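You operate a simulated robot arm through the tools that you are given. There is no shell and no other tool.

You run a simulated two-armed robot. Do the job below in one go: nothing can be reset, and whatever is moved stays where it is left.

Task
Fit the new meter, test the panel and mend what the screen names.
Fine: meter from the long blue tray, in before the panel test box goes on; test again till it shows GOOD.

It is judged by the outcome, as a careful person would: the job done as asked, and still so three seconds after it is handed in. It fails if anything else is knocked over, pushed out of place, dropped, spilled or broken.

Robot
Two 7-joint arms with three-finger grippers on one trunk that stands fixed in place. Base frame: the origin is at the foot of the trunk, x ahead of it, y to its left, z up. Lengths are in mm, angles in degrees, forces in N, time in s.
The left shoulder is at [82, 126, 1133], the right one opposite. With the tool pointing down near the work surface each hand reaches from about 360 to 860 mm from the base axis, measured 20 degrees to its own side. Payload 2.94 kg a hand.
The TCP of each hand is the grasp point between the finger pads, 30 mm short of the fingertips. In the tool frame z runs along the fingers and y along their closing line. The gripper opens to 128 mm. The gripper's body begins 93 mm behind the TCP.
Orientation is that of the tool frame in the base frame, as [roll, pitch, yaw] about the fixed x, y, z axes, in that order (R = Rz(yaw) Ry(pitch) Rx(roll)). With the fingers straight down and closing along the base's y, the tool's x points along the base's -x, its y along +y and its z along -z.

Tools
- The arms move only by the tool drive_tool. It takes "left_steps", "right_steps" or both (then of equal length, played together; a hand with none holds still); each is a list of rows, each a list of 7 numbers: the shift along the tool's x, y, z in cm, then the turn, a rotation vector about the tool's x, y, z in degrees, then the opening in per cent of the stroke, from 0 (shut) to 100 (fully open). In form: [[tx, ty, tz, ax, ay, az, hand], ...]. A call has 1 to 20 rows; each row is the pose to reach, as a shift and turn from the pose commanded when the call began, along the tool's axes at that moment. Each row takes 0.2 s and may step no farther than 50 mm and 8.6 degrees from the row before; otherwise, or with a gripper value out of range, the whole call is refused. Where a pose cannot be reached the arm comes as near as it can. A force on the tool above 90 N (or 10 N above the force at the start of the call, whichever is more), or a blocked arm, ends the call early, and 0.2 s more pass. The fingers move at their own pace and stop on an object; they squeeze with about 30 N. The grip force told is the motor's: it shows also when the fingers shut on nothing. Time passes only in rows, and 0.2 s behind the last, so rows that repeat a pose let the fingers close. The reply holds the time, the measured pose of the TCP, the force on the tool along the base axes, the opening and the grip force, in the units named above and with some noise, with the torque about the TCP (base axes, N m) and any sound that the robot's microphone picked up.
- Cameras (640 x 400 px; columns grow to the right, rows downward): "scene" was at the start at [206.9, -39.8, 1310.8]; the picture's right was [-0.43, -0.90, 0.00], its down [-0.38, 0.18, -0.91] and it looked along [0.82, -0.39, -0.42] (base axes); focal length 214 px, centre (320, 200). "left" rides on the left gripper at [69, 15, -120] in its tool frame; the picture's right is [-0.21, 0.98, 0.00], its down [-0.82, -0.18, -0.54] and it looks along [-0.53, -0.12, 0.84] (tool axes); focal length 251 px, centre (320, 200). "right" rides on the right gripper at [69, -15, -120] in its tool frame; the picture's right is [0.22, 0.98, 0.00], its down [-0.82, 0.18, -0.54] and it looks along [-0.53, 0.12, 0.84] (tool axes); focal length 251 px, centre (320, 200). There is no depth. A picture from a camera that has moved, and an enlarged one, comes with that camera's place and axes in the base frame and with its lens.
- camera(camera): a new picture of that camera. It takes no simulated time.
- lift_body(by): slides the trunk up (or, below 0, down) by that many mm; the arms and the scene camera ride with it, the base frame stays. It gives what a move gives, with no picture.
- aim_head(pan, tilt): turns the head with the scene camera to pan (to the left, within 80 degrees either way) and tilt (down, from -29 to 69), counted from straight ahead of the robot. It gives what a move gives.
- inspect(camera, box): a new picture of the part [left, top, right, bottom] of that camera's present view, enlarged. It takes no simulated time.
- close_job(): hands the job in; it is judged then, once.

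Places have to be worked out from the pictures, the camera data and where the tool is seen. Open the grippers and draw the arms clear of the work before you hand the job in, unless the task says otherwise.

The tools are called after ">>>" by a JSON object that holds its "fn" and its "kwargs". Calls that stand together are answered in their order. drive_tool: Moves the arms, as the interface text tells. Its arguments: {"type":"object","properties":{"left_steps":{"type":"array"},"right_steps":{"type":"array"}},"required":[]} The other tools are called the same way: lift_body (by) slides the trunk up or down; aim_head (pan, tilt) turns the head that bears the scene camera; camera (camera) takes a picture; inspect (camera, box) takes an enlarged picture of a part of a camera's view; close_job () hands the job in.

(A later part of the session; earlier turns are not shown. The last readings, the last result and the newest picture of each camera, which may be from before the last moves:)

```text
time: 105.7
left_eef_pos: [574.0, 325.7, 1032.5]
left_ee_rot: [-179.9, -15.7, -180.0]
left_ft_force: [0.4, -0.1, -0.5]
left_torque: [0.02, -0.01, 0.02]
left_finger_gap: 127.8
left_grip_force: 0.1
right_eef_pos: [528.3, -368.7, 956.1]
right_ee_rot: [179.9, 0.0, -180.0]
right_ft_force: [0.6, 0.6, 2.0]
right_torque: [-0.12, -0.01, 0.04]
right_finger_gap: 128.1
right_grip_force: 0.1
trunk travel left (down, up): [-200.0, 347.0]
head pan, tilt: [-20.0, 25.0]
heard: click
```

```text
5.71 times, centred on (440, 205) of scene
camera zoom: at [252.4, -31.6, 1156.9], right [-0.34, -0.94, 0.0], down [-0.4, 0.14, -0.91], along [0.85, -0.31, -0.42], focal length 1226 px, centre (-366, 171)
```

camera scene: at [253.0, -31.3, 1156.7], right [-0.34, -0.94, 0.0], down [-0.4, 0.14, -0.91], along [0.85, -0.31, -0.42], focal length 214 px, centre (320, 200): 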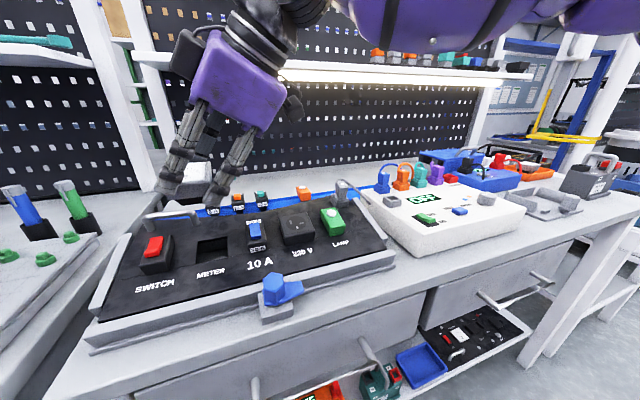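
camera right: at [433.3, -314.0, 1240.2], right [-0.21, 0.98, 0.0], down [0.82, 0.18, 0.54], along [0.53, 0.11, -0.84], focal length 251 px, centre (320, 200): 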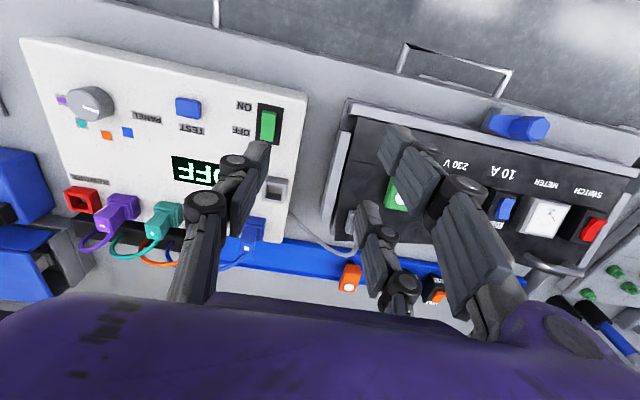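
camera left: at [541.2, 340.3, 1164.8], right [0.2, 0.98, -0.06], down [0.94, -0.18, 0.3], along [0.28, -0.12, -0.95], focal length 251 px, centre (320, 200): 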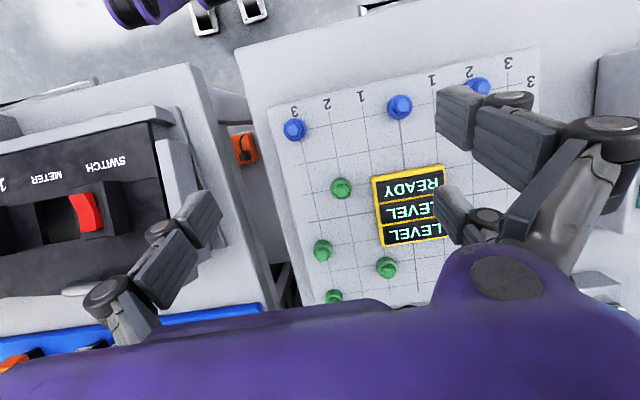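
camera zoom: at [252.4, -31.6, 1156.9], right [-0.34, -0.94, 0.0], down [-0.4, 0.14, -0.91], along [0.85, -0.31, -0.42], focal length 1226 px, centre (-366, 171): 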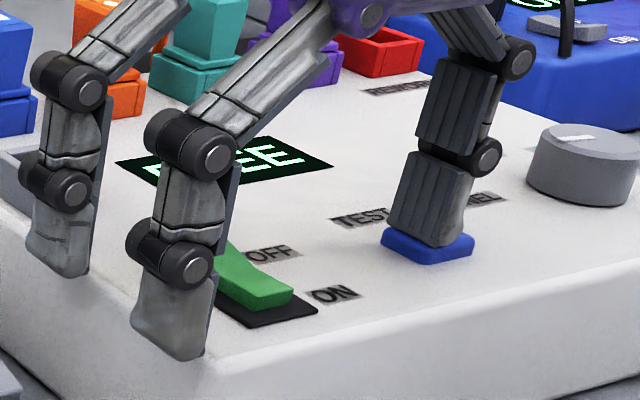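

A click was heard and the screen changed. I'll raise the hand to read it.

>>> {"fn": "drive_tool", "kwargs": {"right_steps": [[0, 0, -3, 0, 0, 0, 100], [0, 0, -7, 0, 0, 0, 100], [0, 2, -11, 0, 0, 0, 100]]}}

>>> {"fn": "inspect", "kwargs": {"camera": "scene", "box": [380, 150, 540, 260]}}

>>> {"fn": "camera", "kwargs": {"camera": "right"}}

```text
time: 106.5
left_eef_pos: [573.3, 327.0, 1032.9]
left_ee_rot: [-179.8, -15.5, -179.9]
left_ft_force: [0.3, 0.5, 0.0]
left_torque: [-0.03, -0.05, 0.0]
left_finger_gap: 128.2
left_grip_force: 0.1
right_eef_pos: [527.6, -349.6, 1067.7]
right_ee_rot: [-179.9, -0.1, -179.9]
right_ft_force: [0.3, 0.2, -0.4]
right_torque: [-0.01, 0.0, 0.0]
right_finger_gap: 127.9
right_grip_force: 0.0
trunk travel left (down, up): [-200.0, 347.0]
head pan, tilt: [-20.0, 25.0]
```

```text
3.64 times, centred on (460, 205) of scene
camera zoom: at [251.8, -30.5, 1157.1], right [-0.34, -0.94, 0.0], down [-0.4, 0.14, -0.91], along [0.85, -0.31, -0.42], focal length 780 px, centre (-189, 182)
```

zoom: 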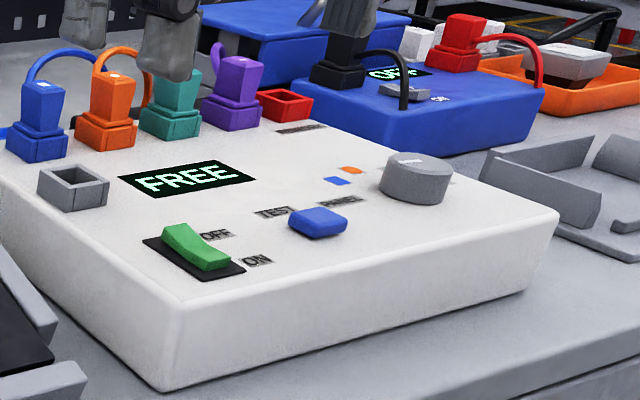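

```text
taken
camera right: at [459.5, -365.0, 1188.4], right [-0.22, 0.98, 0.0], down [0.82, 0.18, 0.54], along [0.53, 0.12, -0.84], focal length 251 px, centre (320, 200)
```

right: 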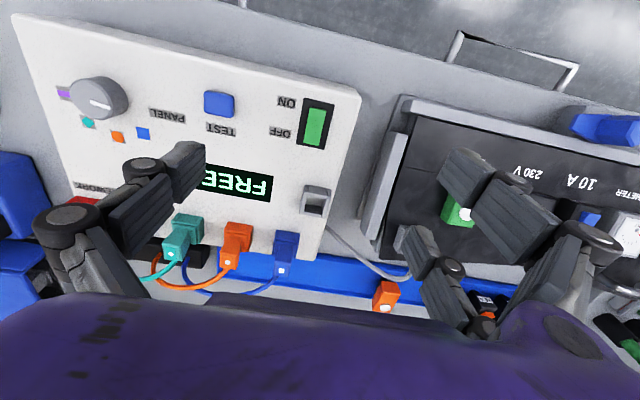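

The screen shows "FREE", which might mean the panel isn't clamped or the lead isn't connected. I'll look closely at the blue clamp on the cradle, the grey lead plug, the empty grey cradle's clamp and the knob.

>>> {"fn": "inspect", "kwargs": {"camera": "scene", "box": [220, 250, 340, 330]}}

>>> {"fn": "inspect", "kwargs": {"camera": "scene", "box": [310, 165, 390, 225]}}

>>> {"fn": "inspect", "kwargs": {"camera": "scene", "box": [490, 170, 620, 240]}}

>>> {"fn": "inspect", "kwargs": {"camera": "right", "box": [50, 60, 250, 190]}}

>>> {"fn": "inspect", "kwargs": {"camera": "right", "box": [300, 150, 460, 310]}}

```text
5.00 times, centred on (280, 290) of scene
camera zoom: at [251.8, -30.5, 1157.1], right [-0.34, -0.94, 0.0], down [-0.4, 0.14, -0.91], along [0.85, -0.31, -0.42], focal length 1072 px, centre (520, -250)
```

zoom: 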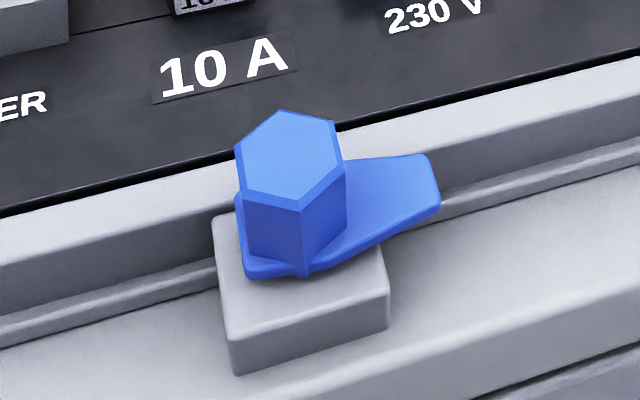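

```text
6.67 times, centred on (350, 195) of scene
camera zoom: at [251.8, -30.5, 1157.1], right [-0.34, -0.94, 0.0], down [-0.4, 0.14, -0.91], along [0.85, -0.31, -0.42], focal length 1430 px, centre (120, 233)
```

zoom: 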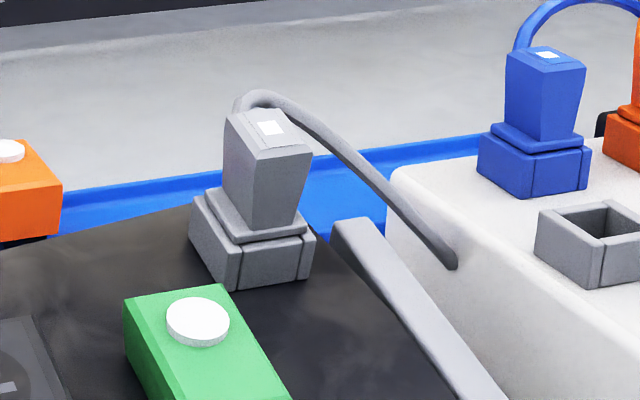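

```text
4.92 times, centred on (555, 205) of scene
camera zoom: at [251.8, -30.5, 1157.1], right [-0.34, -0.94, 0.0], down [-0.4, 0.14, -0.91], along [0.85, -0.31, -0.42], focal length 1056 px, centre (-837, 175)
```

zoom: 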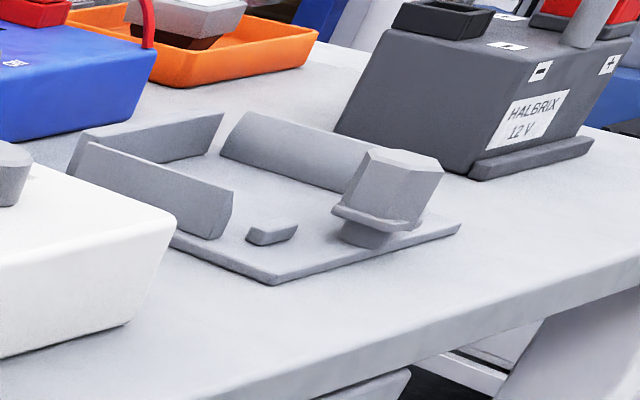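

```text
3.08 times, centred on (150, 125) of right
camera zoom: at [459.5, -365.0, 1188.4], right [-0.22, 0.98, 0.0], down [0.82, 0.18, 0.54], along [0.53, 0.12, -0.84], focal length 774 px, centre (843, 431)
```

zoom: 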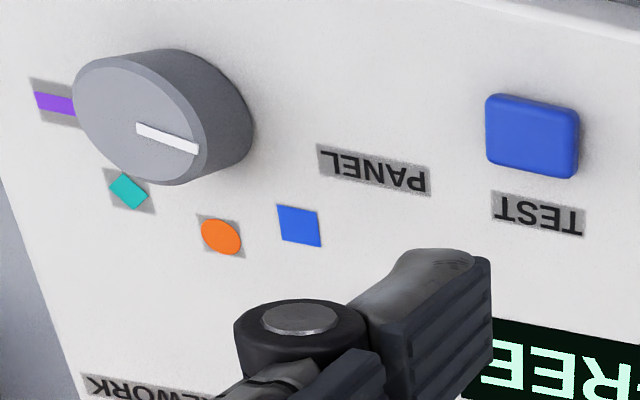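

```text
2.50 times, centred on (380, 230) of right
camera zoom: at [459.5, -365.0, 1188.4], right [-0.22, 0.98, 0.0], down [0.82, 0.18, 0.54], along [0.53, 0.12, -0.84], focal length 629 px, centre (170, 125)
```

zoom: 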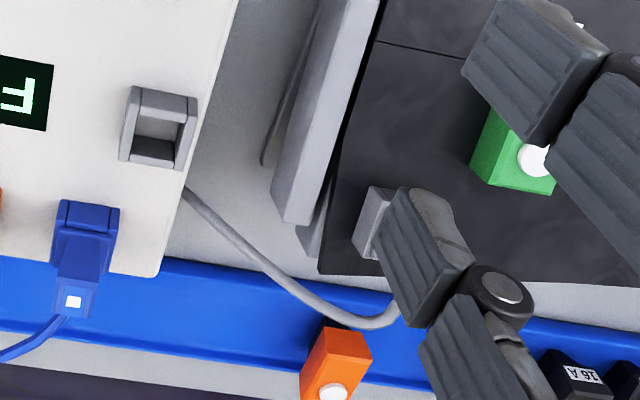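

"FREE" most likely means the panel is not clamped: the blue clamp's lever points along the rail (toward −y) instead of over the panel's front edge. I'll bring the right hand round in front of the box, turned 90°, to look at the clamp from above and swing its lever.

>>> {"fn": "drive_tool", "kwargs": {"right_steps": [[0.95, 1.25, 0.15, 0, 0, -7.5, 50], [1.9, 2.5, 0.3, 0, 0, -15, 50], [2.85, 3.75, 0.45, 0, 0, -22.5, 50], [3.8, 5.0, 0.6, 0, 0, -30, 50], [4.75, 6.25, 0.75, 0, 0, -37.5, 50], [5.7, 7.5, 0.9, 0, 0, -45, 50], [6.65, 8.75, 1.05, 0, 0, -52.5, 50], [7.6, 10.0, 1.2, 0, 0, -60, 50], [8.55, 11.25, 1.35, 0, 0, -67.5, 50], [9.5, 12.5, 1.5, 0, 0, -75, 50], [10.45, 13.75, 1.65, 0, 0, -82.5, 50], [11.4, 15.0, 1.8, 0, 0, -90, 50]]}}

>>> {"fn": "camera", "kwargs": {"camera": "right"}}

>>> {"fn": "camera", "kwargs": {"camera": "scene"}}

```text
time: 109.1
left_eef_pos: [574.5, 326.5, 1031.7]
left_ee_rot: [-180.0, -15.6, -179.9]
left_ft_force: [-0.2, -0.4, 0.0]
left_torque: [0.01, 0.0, 0.0]
left_finger_gap: 128.3
left_grip_force: 0.1
right_eef_pos: [416.7, -199.2, 1047.7]
right_ee_rot: [179.9, -0.1, -89.8]
right_ft_force: [0.1, 0.9, -0.1]
right_torque: [-0.04, -0.03, -0.02]
right_finger_gap: 64.0
right_grip_force: 0.0
trunk travel left (down, up): [-200.0, 347.0]
head pan, tilt: [-20.0, 25.0]
```

```text
taken
camera right: at [432.7, -268.9, 1167.5], right [-0.98, -0.22, 0.0], down [-0.18, 0.82, 0.54], along [-0.12, 0.53, -0.84], focal length 251 px, centre (320, 200)
```

right: 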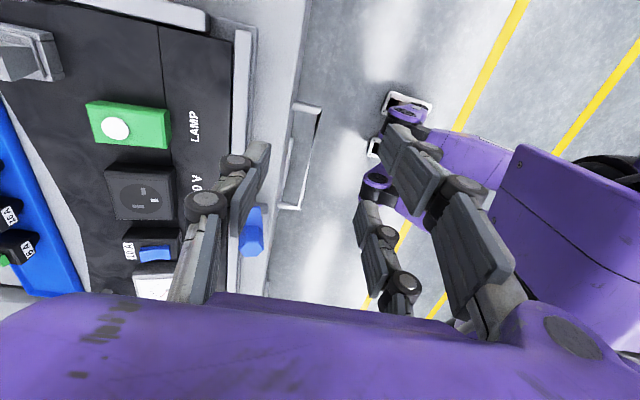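

```text
taken
camera scene: at [252.3, -31.4, 1156.9], right [-0.34, -0.94, 0.0], down [-0.4, 0.14, -0.91], along [0.85, -0.31, -0.42], focal length 214 px, centre (320, 200)
```

scene: 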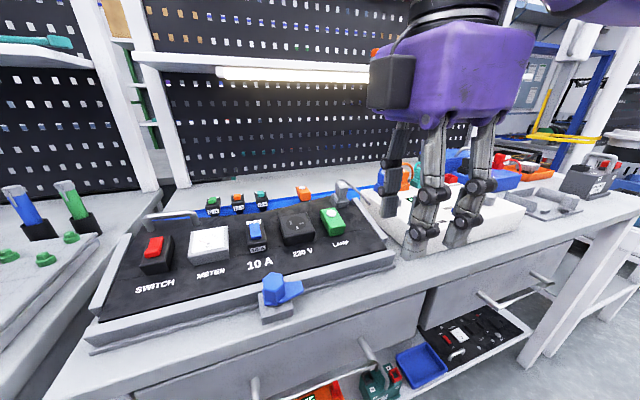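

The clamp is visible between the fingers. I'll zoom in on it from above.

>>> {"fn": "inspect", "kwargs": {"camera": "right", "box": [210, 190, 310, 270]}}

>>> {"fn": "inspect", "kwargs": {"camera": "scene", "box": [240, 255, 330, 325]}}

```text
5.00 times, centred on (260, 230) of right
camera zoom: at [432.7, -268.9, 1167.5], right [-0.98, -0.22, 0.0], down [-0.18, 0.82, 0.54], along [-0.12, 0.53, -0.84], focal length 1257 px, centre (620, 50)
```

zoom: 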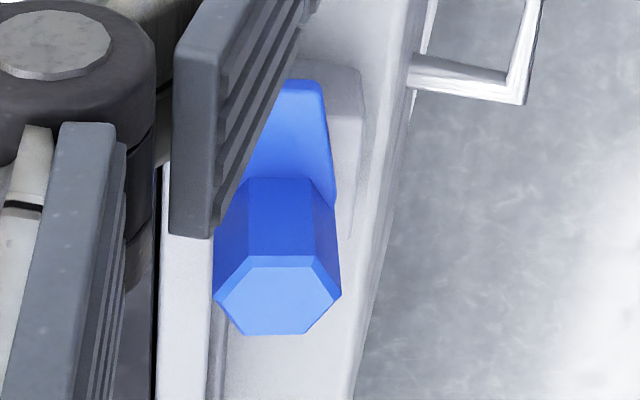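

```text
5.71 times, centred on (285, 290) of scene
camera zoom: at [252.3, -31.4, 1156.9], right [-0.34, -0.94, 0.0], down [-0.4, 0.14, -0.91], along [0.85, -0.31, -0.42], focal length 1226 px, centre (520, -314)
```

zoom: 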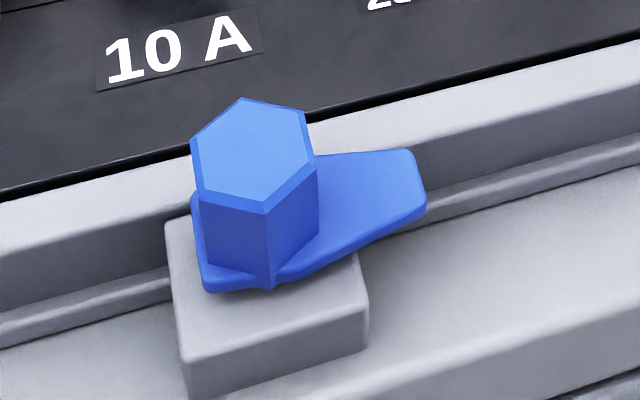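

The lever points straight to −y (tip at about (469, −89), axis at about (468, −40), plate top z≈927). I'll bring the single far-side finger in front (near side) of the lever's tip: first lower well to the right, then move left above plate height.

>>> {"fn": "drive_tool", "kwargs": {"right_steps": [[0, 0.2, 3.1, 0, 0, 0, 50], [0, 0.37, 6.2, 0, 0, 0, 50], [-4, 0.37, 6.2, 0, 0, 0, 50], [-8, 0.37, 6.2, 0, 0, 0, 50], [-11.9, 0.37, 6.2, 0, 0, 0, 50]]}}

>>> {"fn": "camera", "kwargs": {"camera": "right"}}

>>> {"fn": "inspect", "kwargs": {"camera": "scene", "box": [220, 200, 380, 330]}}

```text
time: 110.3
left_eef_pos: [574.1, 326.1, 1030.1]
left_ee_rot: [-179.9, -15.6, -179.9]
left_ft_force: [0.3, 1.2, 0.6]
left_torque: [-0.02, 0.05, -0.01]
left_finger_gap: 128.1
left_grip_force: 0.1
right_eef_pos: [410.9, -77.5, 984.0]
right_ee_rot: [179.8, -0.1, -90.0]
right_ft_force: [-0.8, -0.4, -0.2]
right_torque: [-0.05, 0.01, 0.0]
right_finger_gap: 64.1
right_grip_force: 0.1
trunk travel left (down, up): [-200.0, 347.0]
head pan, tilt: [-20.0, 25.0]
```

```text
taken
camera right: at [426.0, -146.5, 1103.6], right [-0.98, -0.22, 0.0], down [-0.18, 0.82, 0.54], along [-0.12, 0.53, -0.84], focal length 251 px, centre (320, 200)
```

right: 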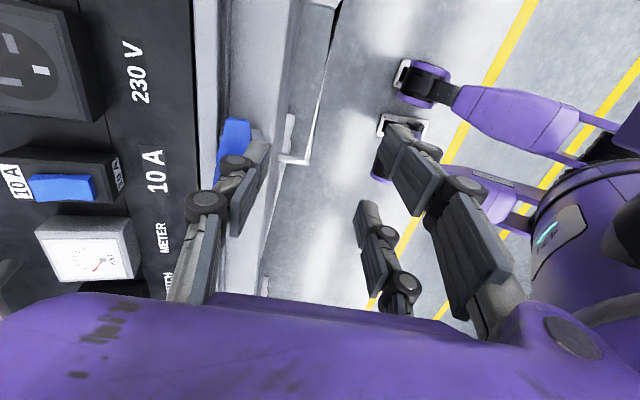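

```text
3.08 times, centred on (300, 265) of scene
camera zoom: at [253.1, -30.8, 1156.7], right [-0.34, -0.94, 0.0], down [-0.4, 0.14, -0.91], along [0.85, -0.31, -0.42], focal length 660 px, centre (382, 0)
```

zoom: 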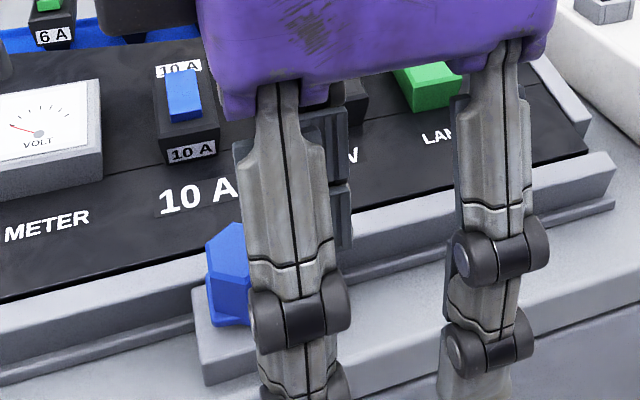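

I'll zoom in to see the poker finger's position relative to the lever before lowering.

>>> {"fn": "inspect", "kwargs": {"camera": "right", "box": [170, 100, 310, 220]}}

>>> {"fn": "inspect", "kwargs": {"camera": "left", "box": [0, 50, 160, 150]}}

```text
3.33 times, centred on (240, 160) of right
camera zoom: at [426.0, -146.5, 1103.6], right [-0.98, -0.22, 0.0], down [-0.18, 0.82, 0.54], along [-0.12, 0.53, -0.84], focal length 838 px, centre (587, 333)
```

zoom: 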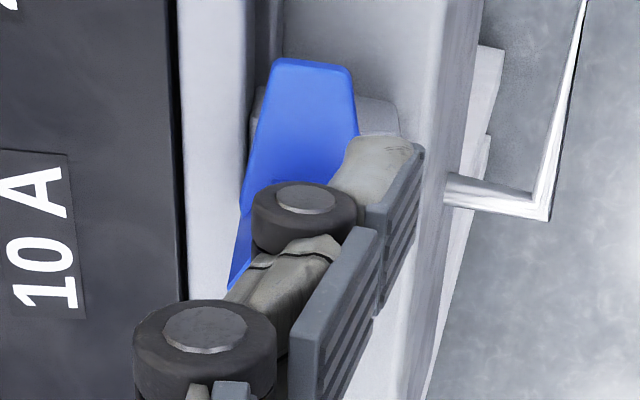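

```text
4.00 times, centred on (80, 100) of left
camera zoom: at [541.3, 340.9, 1164.6], right [0.2, 0.98, -0.06], down [0.94, -0.18, 0.3], along [0.28, -0.12, -0.95], focal length 1006 px, centre (1280, 600)
```

zoom: 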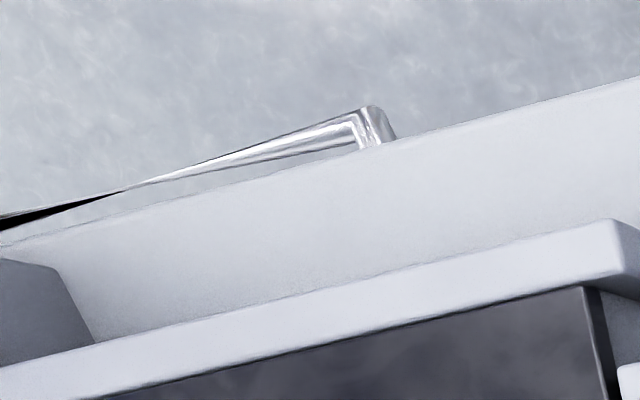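

The finger's leading face is only ~2–3 mm from the lever's near edge, so I'll back off 4 mm toward the robot and then lower beside it.

>>> {"fn": "drive_tool", "kwargs": {"right_steps": [[0, 0.5, 0, 0, 0, 0, 50], [0, 0.5, 1.5, 0, 0, 0, 50], [0, 0.5, 3.0, 0, 0, 0, 50], [0, 0.5, 3.9, 0, 0, 0, 50]]}}

>>> {"fn": "inspect", "kwargs": {"camera": "right", "box": [170, 100, 310, 220]}}

>>> {"fn": "inspect", "kwargs": {"camera": "scene", "box": [240, 220, 360, 330]}}

```text
time: 111.3
left_eef_pos: [574.4, 324.5, 1031.5]
left_ee_rot: [-180.0, -15.7, -179.9]
left_ft_force: [0.4, -0.2, -0.4]
left_torque: [-0.03, 0.02, 0.0]
left_finger_gap: 128.2
left_grip_force: 0.0
right_eef_pos: [406.7, -79.2, 946.0]
right_ee_rot: [179.9, 0.0, -90.1]
right_ft_force: [-0.3, 0.6, -0.3]
right_torque: [0.02, -0.01, 0.02]
right_finger_gap: 64.0
right_grip_force: 0.0
trunk travel left (down, up): [-200.0, 347.0]
head pan, tilt: [-20.0, 25.0]
```

```text
3.33 times, centred on (240, 160) of right
camera zoom: at [422.1, -149.6, 1065.8], right [-0.98, -0.22, 0.0], down [-0.18, 0.82, 0.54], along [-0.12, 0.53, -0.84], focal length 838 px, centre (587, 333)
```

zoom: 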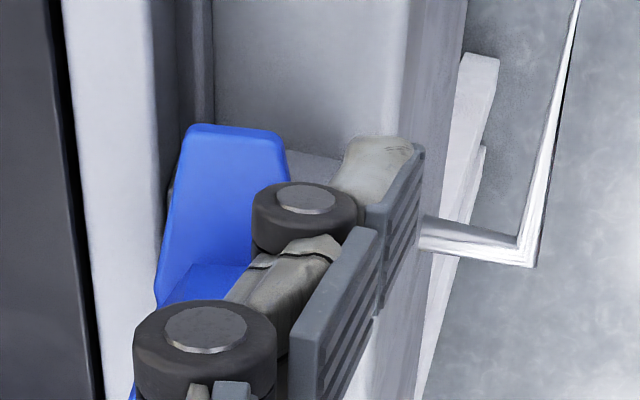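

```text
3.64 times, centred on (300, 275) of scene
camera zoom: at [252.5, -31.8, 1156.9], right [-0.34, -0.94, 0.0], down [-0.4, 0.14, -0.91], along [0.85, -0.31, -0.42], focal length 780 px, centre (393, -73)
```

zoom: 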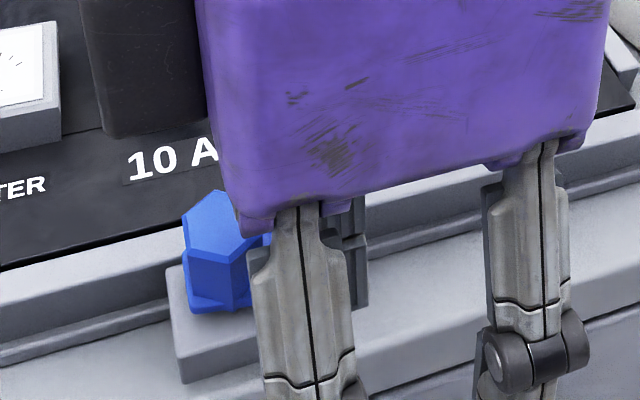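

The finger is beside the lever on its near side. I'll now push toward the panel (+x) in small steps, watching the force, to swing the lever round.

>>> {"fn": "drive_tool", "kwargs": {"right_steps": [[0, -0.6, -0.2, 0, 0, 0, 50], [0, -1.2, -0.2, 0, 0, 0, 50], [0, -1.8, -0.2, 0, 0, 0, 50]]}}

>>> {"fn": "inspect", "kwargs": {"camera": "right", "box": [170, 100, 310, 220]}}

```text
time: 112.1
left_eef_pos: [575.0, 325.7, 1031.8]
left_ee_rot: [-179.9, -15.7, -179.9]
left_ft_force: [-0.4, 0.3, 0.2]
left_torque: [0.0, -0.02, 0.04]
left_finger_gap: 128.0
left_grip_force: 0.1
right_eef_pos: [425.5, -79.8, 949.2]
right_ee_rot: [179.8, -0.1, -89.9]
right_ft_force: [-0.2, 0.8, 0.0]
right_torque: [-0.02, 0.02, -0.01]
right_finger_gap: 64.0
right_grip_force: 0.0
trunk travel left (down, up): [-200.0, 347.0]
head pan, tilt: [-20.0, 25.0]
```

```text
3.33 times, centred on (240, 160) of right
camera zoom: at [440.3, -149.8, 1068.6], right [-0.98, -0.22, 0.0], down [-0.18, 0.82, 0.54], along [-0.12, 0.53, -0.84], focal length 838 px, centre (587, 333)
```

zoom: 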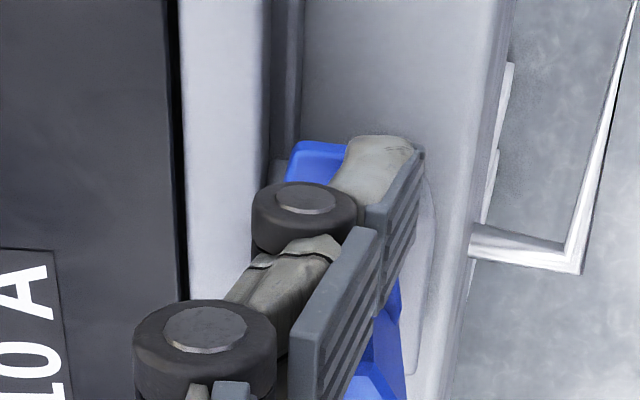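

The finger passed above the lever without touching, because the lever sits lower (top z≈916) than I thought. Before pushing I should understand the clamp better, so I'll raise the hand and move it away for a clear view.

>>> {"fn": "drive_tool", "kwargs": {"right_steps": [[0, 0.5, -2.5, 0, 0, 0, 50], [0, 1.0, -5.0, 0, 0, 0, 50], [3, 1.5, -6.0, 0, 0, 0, 50], [6, 2.0, -7.0, 0, 0, 0, 50], [9, 2.0, -8.0, 0, 0, 0, 50]]}}

>>> {"fn": "camera", "kwargs": {"camera": "right"}}

>>> {"fn": "inspect", "kwargs": {"camera": "scene", "box": [230, 240, 350, 330]}}

```text
time: 113.3
left_eef_pos: [574.3, 325.5, 1031.8]
left_ee_rot: [-179.9, -15.5, -179.9]
left_ft_force: [-0.3, -0.2, -0.1]
left_torque: [0.04, 0.0, -0.01]
left_finger_gap: 128.1
left_grip_force: 0.2
right_eef_pos: [404.6, -170.5, 1030.4]
right_ee_rot: [179.9, 0.0, -89.9]
right_ft_force: [-0.8, -0.6, 0.4]
right_torque: [0.02, 0.0, -0.02]
right_finger_gap: 63.9
right_grip_force: 0.1
trunk travel left (down, up): [-200.0, 347.0]
head pan, tilt: [-20.0, 25.0]
```

```text
taken
camera right: at [420.4, -240.2, 1148.9], right [-0.98, -0.22, 0.0], down [-0.18, 0.82, 0.54], along [-0.12, 0.53, -0.84], focal length 251 px, centre (320, 200)
```

right: 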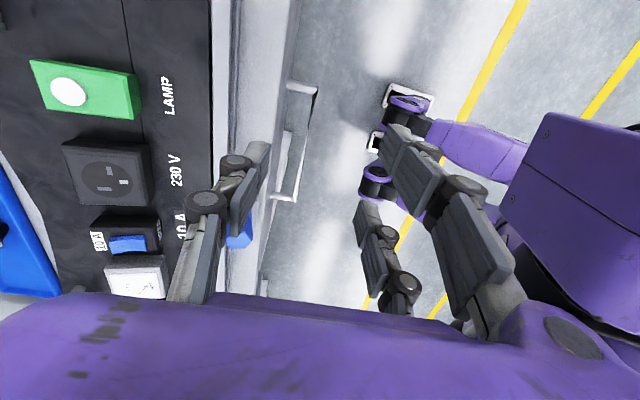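

```text
4.44 times, centred on (290, 285) of scene
camera zoom: at [252.3, -32.6, 1156.9], right [-0.34, -0.94, 0.0], down [-0.4, 0.15, -0.91], along [0.85, -0.31, -0.42], focal length 953 px, centre (453, -178)
```

zoom: 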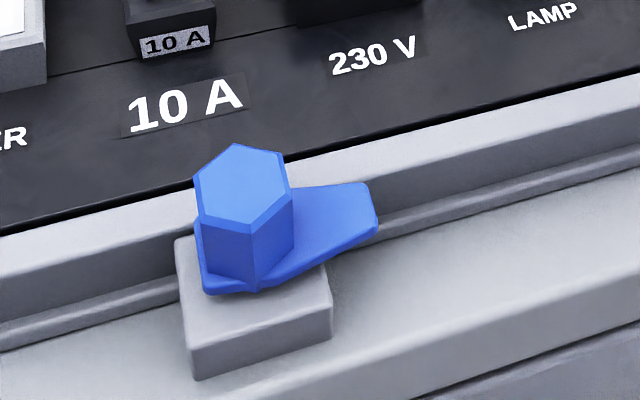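

I'll lean the hand over so its camera looks almost level along the rail from the right, to see the profile of the clamp, rail and panel edge.

>>> {"fn": "drive_tool", "kwargs": {"right_steps": [[0, 0, 1.3, 0, -7, 0, 50], [0, 0, 2.6, 0, -14, 0, 50], [0, 0, 3.9, 0, -21, 0, 50], [0, 0, 5.2, 0, -28, 0, 50], [0, 0, 6.0, 0, -35, 0, 50]]}}

>>> {"fn": "camera", "kwargs": {"camera": "right"}}

```text
time: 114.5
left_eef_pos: [575.2, 324.9, 1032.3]
left_ee_rot: [180.0, -15.6, -179.8]
left_ft_force: [-0.9, -0.6, -0.1]
left_torque: [0.02, -0.01, -0.01]
left_finger_gap: 127.9
left_grip_force: 0.0
right_eef_pos: [405.4, -171.8, 967.2]
right_ee_rot: [179.9, 35.1, -89.9]
right_ft_force: [-0.4, 0.1, 0.1]
right_torque: [0.02, -0.01, 0.03]
right_finger_gap: 63.8
right_grip_force: 0.0
trunk travel left (down, up): [-200.0, 347.0]
head pan, tilt: [-20.0, 25.0]
```

```text
taken
camera right: at [421.0, -297.2, 1026.5], right [-0.98, -0.18, -0.12], down [-0.18, 0.36, 0.91], along [-0.12, 0.92, -0.38], focal length 251 px, centre (320, 200)
```

right: 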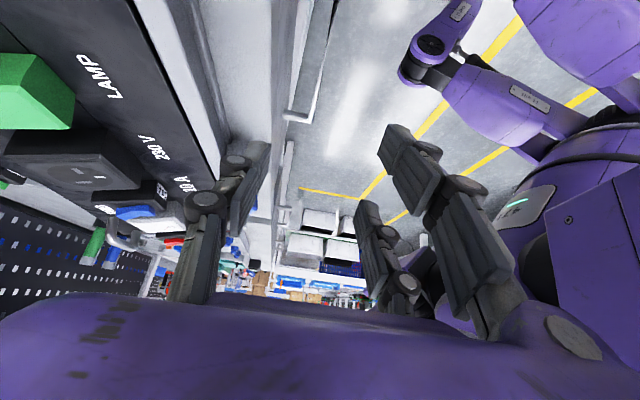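

The finger is blocking the view of the clamp. I'll shift the hand toward the panel a bit so that the clamp shows in the gap.

>>> {"fn": "drive_tool", "kwargs": {"right_steps": [[-0.5, -1.5, -1.0, 0, 0, 0, 70], [-1.0, -3.0, -2.0, 0, 0, 0, 85], [-1.0, -4.5, -2.0, 0, 0, 0, 100], [-1.0, -5.0, -2.0, 0, 0, 0, 100]]}}

>>> {"fn": "camera", "kwargs": {"camera": "right"}}

```text
time: 115.5
left_eef_pos: [575.0, 325.2, 1032.6]
left_ee_rot: [-180.0, -15.6, -179.8]
left_ft_force: [-0.3, -0.2, 0.0]
left_torque: [0.04, -0.01, 0.01]
left_finger_gap: 128.2
left_grip_force: 0.0
right_eef_pos: [454.4, -175.1, 990.5]
right_ee_rot: [179.9, 35.0, -90.1]
right_ft_force: [-0.2, -1.0, 0.1]
right_torque: [0.0, 0.02, 0.0]
right_finger_gap: 128.0
right_grip_force: 0.0
trunk travel left (down, up): [-200.0, 347.0]
head pan, tilt: [-20.0, 25.0]
```

```text
taken
camera right: at [469.7, -300.0, 1048.6], right [-0.98, -0.18, -0.12], down [-0.18, 0.36, 0.91], along [-0.12, 0.91, -0.39], focal length 251 px, centre (320, 200)
```

right: 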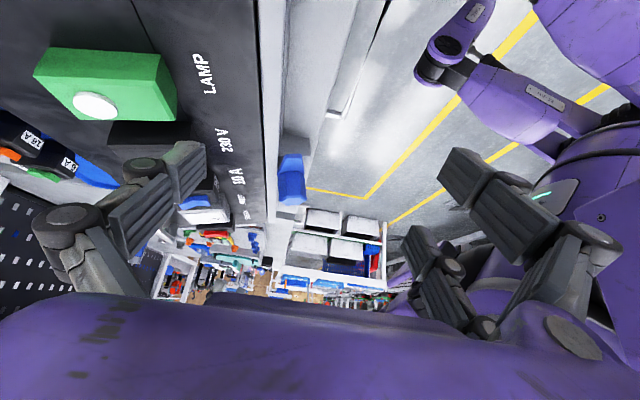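

Now the clamp is visible from the side along the rail. I'll zoom in.

>>> {"fn": "inspect", "kwargs": {"camera": "right", "box": [235, 120, 345, 220]}}

>>> {"fn": "inspect", "kwargs": {"camera": "right", "box": [200, 0, 380, 220]}}

```text
4.00 times, centred on (290, 170) of right
camera zoom: at [469.7, -300.0, 1048.6], right [-0.98, -0.18, -0.12], down [-0.18, 0.36, 0.91], along [-0.12, 0.91, -0.39], focal length 1006 px, centre (440, 320)
```

zoom: 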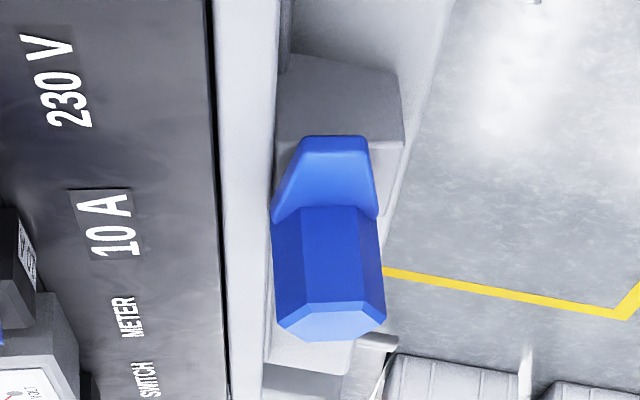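

```text
1.82 times, centred on (290, 110) of right
camera zoom: at [469.7, -300.0, 1048.6], right [-0.98, -0.18, -0.12], down [-0.18, 0.36, 0.91], along [-0.12, 0.91, -0.39], focal length 457 px, centre (374, 364)
```

zoom: 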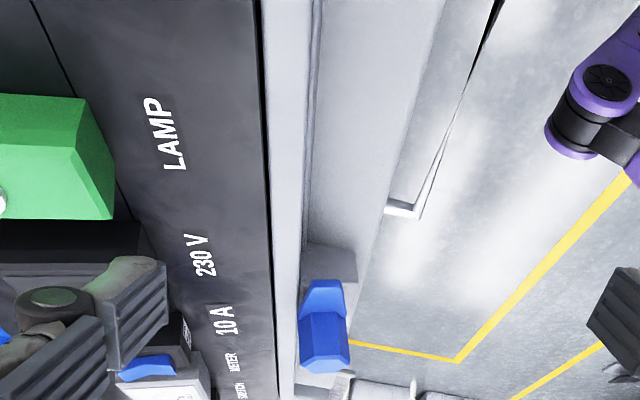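

The profile shows the rail top at about z 903–911 and the lever's top at about 915, so the lever can swing over the rail onto the panel's edge. I'll straighten the hand, set a 40% opening (where the fingertip height is true), and come back to the lever's near side.

>>> {"fn": "drive_tool", "kwargs": {"right_steps": [[0, 1.2, 0, 0, 7, 0, 80], [0, 2.4, 0, 0, 14, 0, 60], [0, 3.6, 0, 0, 21, 0, 40], [0, 4.7, 0, 0, 28, 0, 40], [0, 4.7, 0, 0, 35, 0, 40]]}}

>>> {"fn": "drive_tool", "kwargs": {"right_steps": [[-3, 0, 0.2, 0, 0, 0, 40], [-6, 0, 0.4, 0, 0, 0, 40], [-9.7, 0, 0.5, 0, 0, 0, 40]]}}

>>> {"fn": "inspect", "kwargs": {"camera": "right", "box": [170, 80, 330, 220]}}

```text
time: 116.7
left_eef_pos: [573.3, 326.5, 1032.6]
left_ee_rot: [-180.0, -15.6, -179.9]
left_ft_force: [-0.9, -0.3, 0.3]
left_torque: [-0.04, 0.0, 0.0]
left_finger_gap: 127.9
left_grip_force: 0.0
right_eef_pos: [408.7, -173.4, 990.5]
right_ee_rot: [179.9, -0.3, -90.0]
right_ft_force: [0.9, -0.9, 0.0]
right_torque: [-0.02, -0.02, 0.04]
right_finger_gap: 51.3
right_grip_force: 0.1
trunk travel left (down, up): [-200.0, 347.0]
head pan, tilt: [-20.0, 25.0]
```

```text
time: 117.5
left_eef_pos: [575.5, 326.0, 1030.3]
left_ee_rot: [-180.0, -15.8, -180.0]
left_ft_force: [-0.2, 0.3, -0.5]
left_torque: [-0.03, 0.02, 0.02]
left_finger_gap: 127.6
left_grip_force: 0.1
right_eef_pos: [406.9, -75.9, 985.6]
right_ee_rot: [179.8, -0.1, -90.0]
right_ft_force: [0.0, 0.0, -0.8]
right_torque: [-0.05, 0.02, 0.01]
right_finger_gap: 51.2
right_grip_force: 0.0
trunk travel left (down, up): [-200.0, 347.0]
head pan, tilt: [-20.0, 25.0]
```

```text
2.86 times, centred on (250, 150) of right
camera zoom: at [422.9, -144.9, 1105.7], right [-0.98, -0.22, 0.0], down [-0.18, 0.82, 0.54], along [-0.12, 0.53, -0.84], focal length 718 px, centre (520, 343)
```

zoom: 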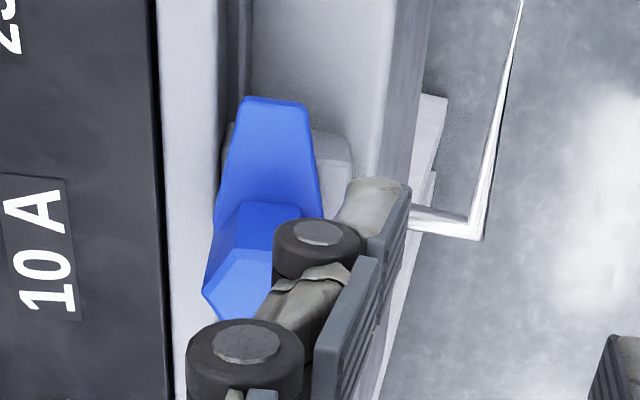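

There's good clearance on the near side of the lever. I'll lower beside it to a fingertip height of about 911.5.

>>> {"fn": "drive_tool", "kwargs": {"right_steps": [[0.1, 0, 1.5, 0, 0, 0, 40], [0.2, 0, 3.0, 0, 0, 0, 40], [0.2, 0, 4.4, 0, 0, 0, 40]]}}

>>> {"fn": "drive_tool", "kwargs": {"right_steps": [[0, -0.5, 0, 0, 0, 0, 40], [0, -1.0, 0, 0, 0, 0, 40], [0, -1.5, 0, 0, 0, 0, 40]]}}

>>> {"fn": "inspect", "kwargs": {"camera": "right", "box": [170, 80, 330, 220]}}

```text
time: 118.3
left_eef_pos: [574.4, 324.7, 1031.6]
left_ee_rot: [-180.0, -15.6, -179.9]
left_ft_force: [0.0, -0.8, 0.4]
left_torque: [-0.02, 0.06, -0.02]
left_finger_gap: 127.8
left_grip_force: 0.2
right_eef_pos: [406.9, -78.2, 941.5]
right_ee_rot: [179.9, -0.1, -90.0]
right_ft_force: [1.2, -0.5, 0.4]
right_torque: [-0.02, 0.02, 0.01]
right_finger_gap: 51.2
right_grip_force: 0.0
trunk travel left (down, up): [-200.0, 347.0]
head pan, tilt: [-20.0, 25.0]
```

```text
time: 119.1
left_eef_pos: [574.7, 324.9, 1031.7]
left_ee_rot: [-180.0, -15.6, -179.9]
left_ft_force: [0.1, -0.1, 0.2]
left_torque: [-0.02, -0.03, 0.0]
left_finger_gap: 128.0
left_grip_force: 0.0
right_eef_pos: [421.8, -80.2, 941.5]
right_ee_rot: [179.9, 0.0, -90.0]
right_ft_force: [-0.9, -0.5, -1.2]
right_torque: [-0.01, -0.04, -0.01]
right_finger_gap: 51.1
right_grip_force: 0.1
trunk travel left (down, up): [-200.0, 347.0]
head pan, tilt: [-20.0, 25.0]
```

```text
2.86 times, centred on (250, 150) of right
camera zoom: at [438.3, -148.3, 1061.1], right [-0.98, -0.21, 0.0], down [-0.18, 0.82, 0.54], along [-0.12, 0.53, -0.84], focal length 718 px, centre (520, 343)
```

zoom: 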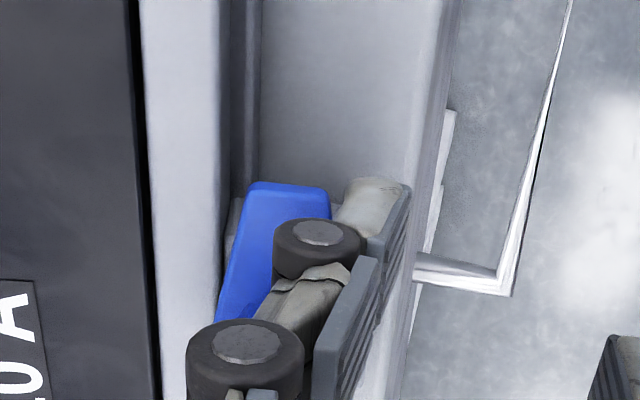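

The fingertip is just beside the lever tip. I'll push on toward +x in small steps.

>>> {"fn": "drive_tool", "kwargs": {"right_steps": [[0, -0.4, 0, 0, 0, 0, 40], [0, -0.8, 0, 0, 0, 0, 40], [0, -1.2, 0, 0, 0, 0, 40]]}}

>>> {"fn": "inspect", "kwargs": {"camera": "right", "box": [170, 80, 330, 220]}}

```text
time: 119.9
left_eef_pos: [574.6, 325.6, 1032.4]
left_ee_rot: [-180.0, -15.6, -179.9]
left_ft_force: [-0.2, 0.6, 0.0]
left_torque: [-0.04, 0.02, 0.02]
left_finger_gap: 128.0
left_grip_force: 0.0
right_eef_pos: [433.9, -77.2, 942.2]
right_ee_rot: [179.9, 0.0, -90.0]
right_ft_force: [-1.8, -1.1, -0.7]
right_torque: [-0.04, 0.04, -0.02]
right_finger_gap: 51.5
right_grip_force: 0.1
trunk travel left (down, up): [-200.0, 347.0]
head pan, tilt: [-20.0, 25.0]
```

```text
2.86 times, centred on (250, 150) of right
camera zoom: at [449.7, -147.2, 1061.4], right [-0.98, -0.22, 0.0], down [-0.18, 0.82, 0.54], along [-0.12, 0.53, -0.84], focal length 718 px, centre (520, 343)
```

zoom: 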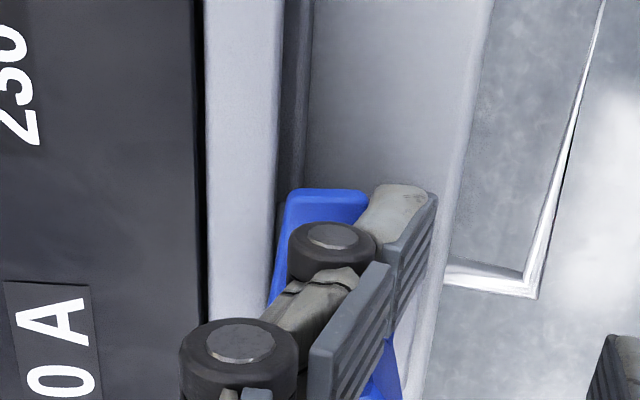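

The lever is moving with only about 2 N of resistance. I'll keep pushing so it swings over the rail.

>>> {"fn": "drive_tool", "kwargs": {"right_steps": [[0, -0.4, 0, 0, 0, 0, 40], [0, -0.8, 0, 0, 0, 0, 40], [0, -1.2, 0, 0, 0, 0, 40]]}}

>>> {"fn": "inspect", "kwargs": {"camera": "right", "box": [170, 80, 330, 220]}}

```text
time: 120.7
left_eef_pos: [574.7, 325.4, 1031.8]
left_ee_rot: [-179.9, -15.5, -180.0]
left_ft_force: [0.5, 0.1, 0.5]
left_torque: [0.03, 0.01, -0.03]
left_finger_gap: 128.1
left_grip_force: 0.1
right_eef_pos: [446.9, -78.7, 940.2]
right_ee_rot: [179.8, -0.1, -89.9]
right_ft_force: [-0.4, -0.2, 0.4]
right_torque: [-0.03, 0.02, 0.03]
right_finger_gap: 51.7
right_grip_force: 0.1
trunk travel left (down, up): [-200.0, 347.0]
head pan, tilt: [-20.0, 25.0]
```

```text
2.86 times, centred on (250, 150) of right
camera zoom: at [462.6, -148.0, 1060.5], right [-0.98, -0.22, 0.0], down [-0.18, 0.82, 0.54], along [-0.12, 0.53, -0.84], focal length 718 px, centre (520, 343)
```

zoom: 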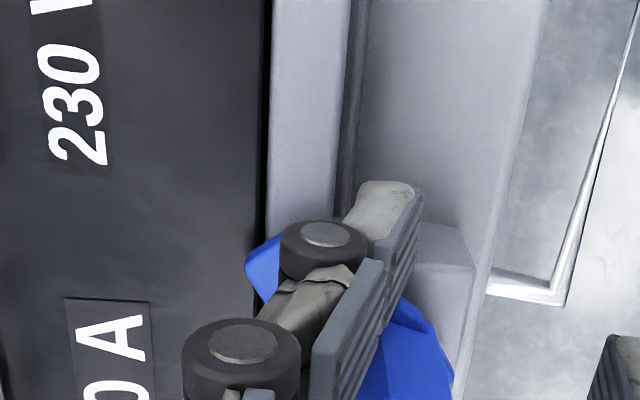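

The lever has swung over the rail toward the panel's edge. I'll look from the scene camera.

>>> {"fn": "inspect", "kwargs": {"camera": "scene", "box": [220, 220, 360, 330]}}

>>> {"fn": "inspect", "kwargs": {"camera": "scene", "box": [380, 150, 500, 250]}}

```text
3.64 times, centred on (290, 275) of scene
camera zoom: at [252.4, -31.8, 1156.9], right [-0.34, -0.94, 0.0], down [-0.4, 0.14, -0.91], along [0.85, -0.31, -0.42], focal length 780 px, centre (429, -73)
```

zoom: 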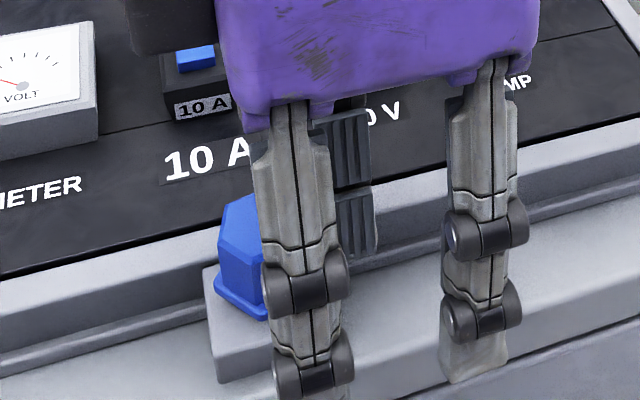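

```text
4.00 times, centred on (440, 200) of scene
camera zoom: at [252.4, -31.8, 1156.9], right [-0.34, -0.94, 0.0], down [-0.4, 0.14, -0.91], along [0.85, -0.31, -0.42], focal length 858 px, centre (-160, 200)
```

zoom: 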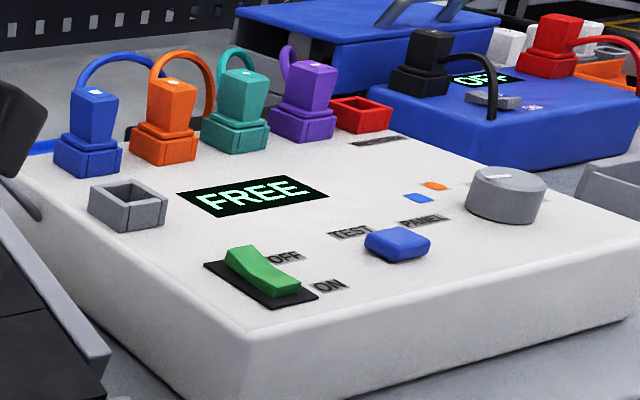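

The lever has turned about 58°. I'll continue along the arc, pushing toward +x and +y, to bring it to 90° over the panel's edge.

>>> {"fn": "drive_tool", "kwargs": {"right_steps": [[-0.4, -0.4, -0.15, 0, 0, 0, 40], [-0.87, -0.81, -0.15, 0, 0, 0, 40], [-1.3, -1.1, -0.15, 0, 0, 0, 40], [-1.7, -1.35, -0.15, 0, 0, 0, 40]]}}

>>> {"fn": "inspect", "kwargs": {"camera": "right", "box": [170, 80, 330, 220]}}

```text
time: 121.7
left_eef_pos: [574.6, 324.6, 1033.0]
left_ee_rot: [180.0, -15.7, -179.8]
left_ft_force: [0.1, 1.6, -0.1]
left_torque: [-0.08, 0.01, 0.02]
left_finger_gap: 128.0
left_grip_force: 0.1
right_eef_pos: [460.0, -62.7, 943.4]
right_ee_rot: [-179.8, -0.1, -90.0]
right_ft_force: [0.2, -19.7, 11.2]
right_torque: [-0.46, -0.4, -0.51]
right_finger_gap: 53.6
right_grip_force: 1.4
trunk travel left (down, up): [-200.0, 347.0]
head pan, tilt: [-20.0, 25.0]
```

```text
2.86 times, centred on (250, 150) of right
camera zoom: at [475.9, -131.8, 1063.6], right [-0.98, -0.21, 0.0], down [-0.18, 0.82, 0.54], along [-0.11, 0.53, -0.84], focal length 718 px, centre (520, 343)
```

zoom: 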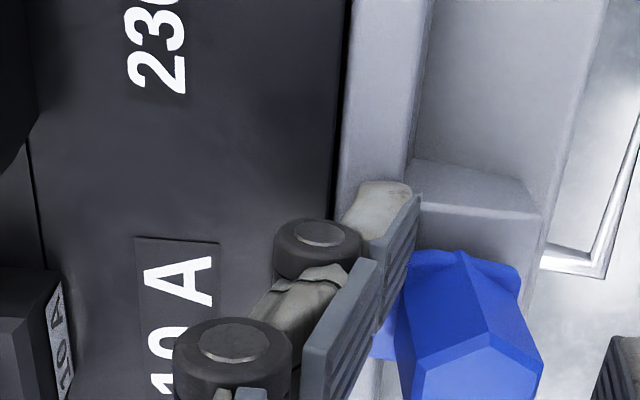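

There's now 20 N of resistance toward +y, so the lever may have reached its stop. I'll check the lever's angle from the scene camera.

>>> {"fn": "inspect", "kwargs": {"camera": "scene", "box": [220, 220, 340, 320]}}

>>> {"fn": "inspect", "kwargs": {"camera": "left", "box": [0, 40, 120, 160]}}

```text
4.00 times, centred on (280, 270) of scene
camera zoom: at [252.3, -32.3, 1157.0], right [-0.34, -0.94, 0.0], down [-0.4, 0.14, -0.91], along [0.85, -0.31, -0.42], focal length 858 px, centre (480, -80)
```

zoom: 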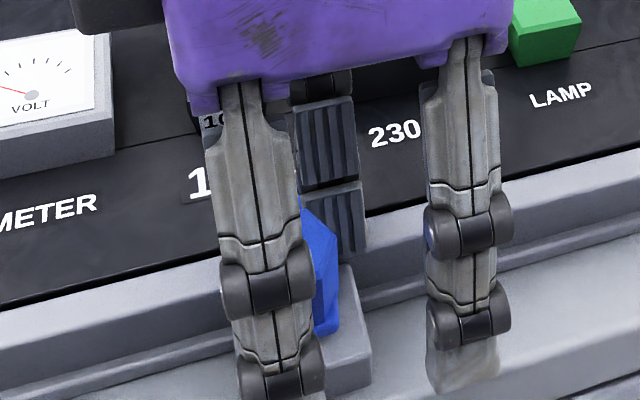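

```text
3.33 times, centred on (60, 100) of left
camera zoom: at [540.4, 339.3, 1165.7], right [0.2, 0.98, -0.06], down [0.94, -0.18, 0.3], along [0.28, -0.12, -0.95], focal length 838 px, centre (1187, 533)
```

zoom: 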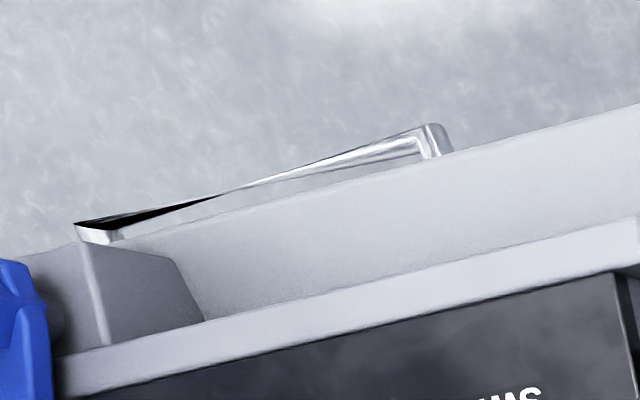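

From the left camera the lever now extends across the rail onto the panel edge. I'll back the finger away to the right, then up, and look.

>>> {"fn": "drive_tool", "kwargs": {"right_steps": [[0.6, 0, 0, 0, 0, 0, 40], [1.2, 0, 0, 0, 0, 0, 40], [1.8, 0.3, -1.5, 0, 0, 0, 40], [3.0, 1.5, -4.0, 0, 0, 0, 40], [6.0, 3.0, -6.0, 0, 0, 0, 40], [10.0, 4.0, -7.0, 0, 0, 0, 40], [14.0, 5.0, -8.0, 0, 0, 0, 40]]}}

>>> {"fn": "inspect", "kwargs": {"camera": "scene", "box": [220, 240, 340, 330]}}

>>> {"fn": "camera", "kwargs": {"camera": "right"}}

```text
time: 123.3
left_eef_pos: [573.6, 324.1, 1033.5]
left_ee_rot: [179.9, -15.6, -179.9]
left_ft_force: [0.2, 0.0, -0.1]
left_torque: [0.03, 0.01, -0.03]
left_finger_gap: 127.7
left_grip_force: 0.1
right_eef_pos: [411.1, -201.1, 1023.8]
right_ee_rot: [179.8, -0.1, -89.9]
right_ft_force: [0.1, -0.3, -0.4]
right_torque: [0.03, -0.02, 0.0]
right_finger_gap: 51.1
right_grip_force: 0.2
trunk travel left (down, up): [-200.0, 347.0]
head pan, tilt: [-20.0, 25.0]
```

```text
4.44 times, centred on (280, 285) of scene
camera zoom: at [252.0, -32.5, 1157.0], right [-0.34, -0.94, 0.0], down [-0.4, 0.15, -0.91], along [0.85, -0.31, -0.42], focal length 953 px, centre (498, -178)
```

zoom: 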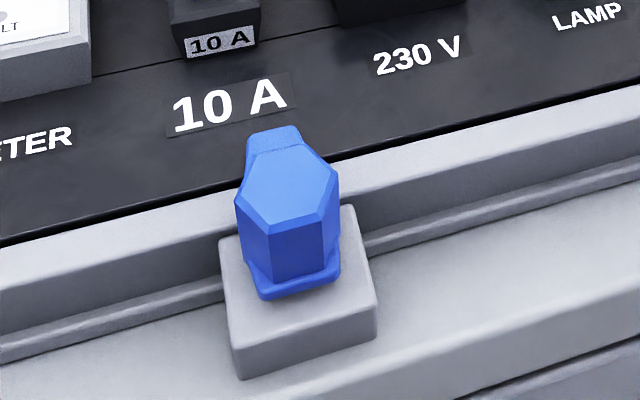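

```text
taken
camera right: at [425.5, -271.1, 1143.4], right [-0.98, -0.22, 0.0], down [-0.18, 0.82, 0.54], along [-0.12, 0.53, -0.84], focal length 251 px, centre (320, 200)
```

right: 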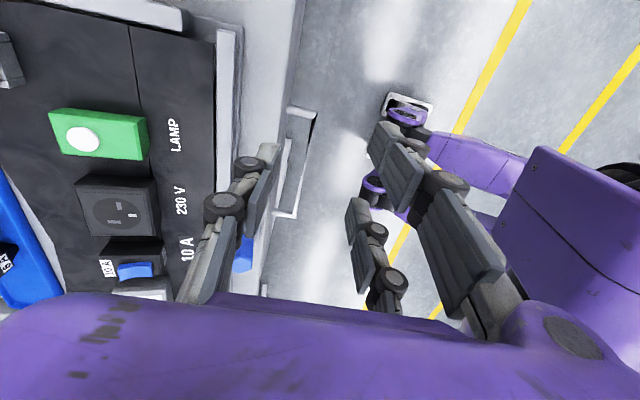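

The clamp lever now points over the panel's front edge, so the panel is held. I'll return to the test box and press TEST again.

>>> {"fn": "drive_tool", "kwargs": {"right_steps": [[1.24, -0.98, -0.6, 0, 0, 7.5, 60], [2.5, -1.95, -1.2, 0, 0, 15, 80], [3.7, -2.9, -1.8, 0, 0, 22.5, 100], [5.0, -3.9, -2.4, 0, 0, 30, 100], [6.2, -4.9, -3.0, 0, 0, 37.5, 100], [7.4, -5.85, -3.6, 0, 0, 45, 100], [8.7, -6.8, -4.2, 0, 0, 52.5, 100], [9.9, -7.8, -4.4, 0, 0, 60, 100], [11.2, -8.8, -4.4, 0, 0, 67.5, 100], [12.4, -9.75, -4.4, 0, 0, 75, 100], [13.7, -10.7, -4.4, 0, 0, 82.5, 100], [14.9, -11.7, -4.4, 0, 0, 90, 100]]}}

>>> {"fn": "camera", "kwargs": {"camera": "right"}}

```text
time: 125.9
left_eef_pos: [573.9, 324.6, 1031.8]
left_ee_rot: [-179.9, -15.6, -179.8]
left_ft_force: [0.1, 0.2, 0.0]
left_torque: [-0.03, 0.01, 0.02]
left_finger_gap: 128.2
left_grip_force: 0.0
right_eef_pos: [527.5, -350.5, 1066.2]
right_ee_rot: [-179.9, -0.1, 179.9]
right_ft_force: [1.2, -0.2, -0.6]
right_torque: [0.0, 0.02, 0.01]
right_finger_gap: 127.9
right_grip_force: 0.1
trunk travel left (down, up): [-200.0, 347.0]
head pan, tilt: [-20.0, 25.0]
```

```text
taken
camera right: at [458.6, -365.8, 1186.4], right [-0.21, 0.98, 0.0], down [0.82, 0.18, 0.54], along [0.53, 0.11, -0.84], focal length 251 px, centre (320, 200)
```

right: 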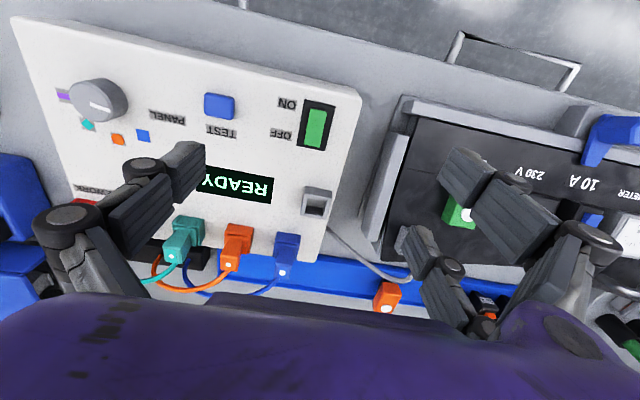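

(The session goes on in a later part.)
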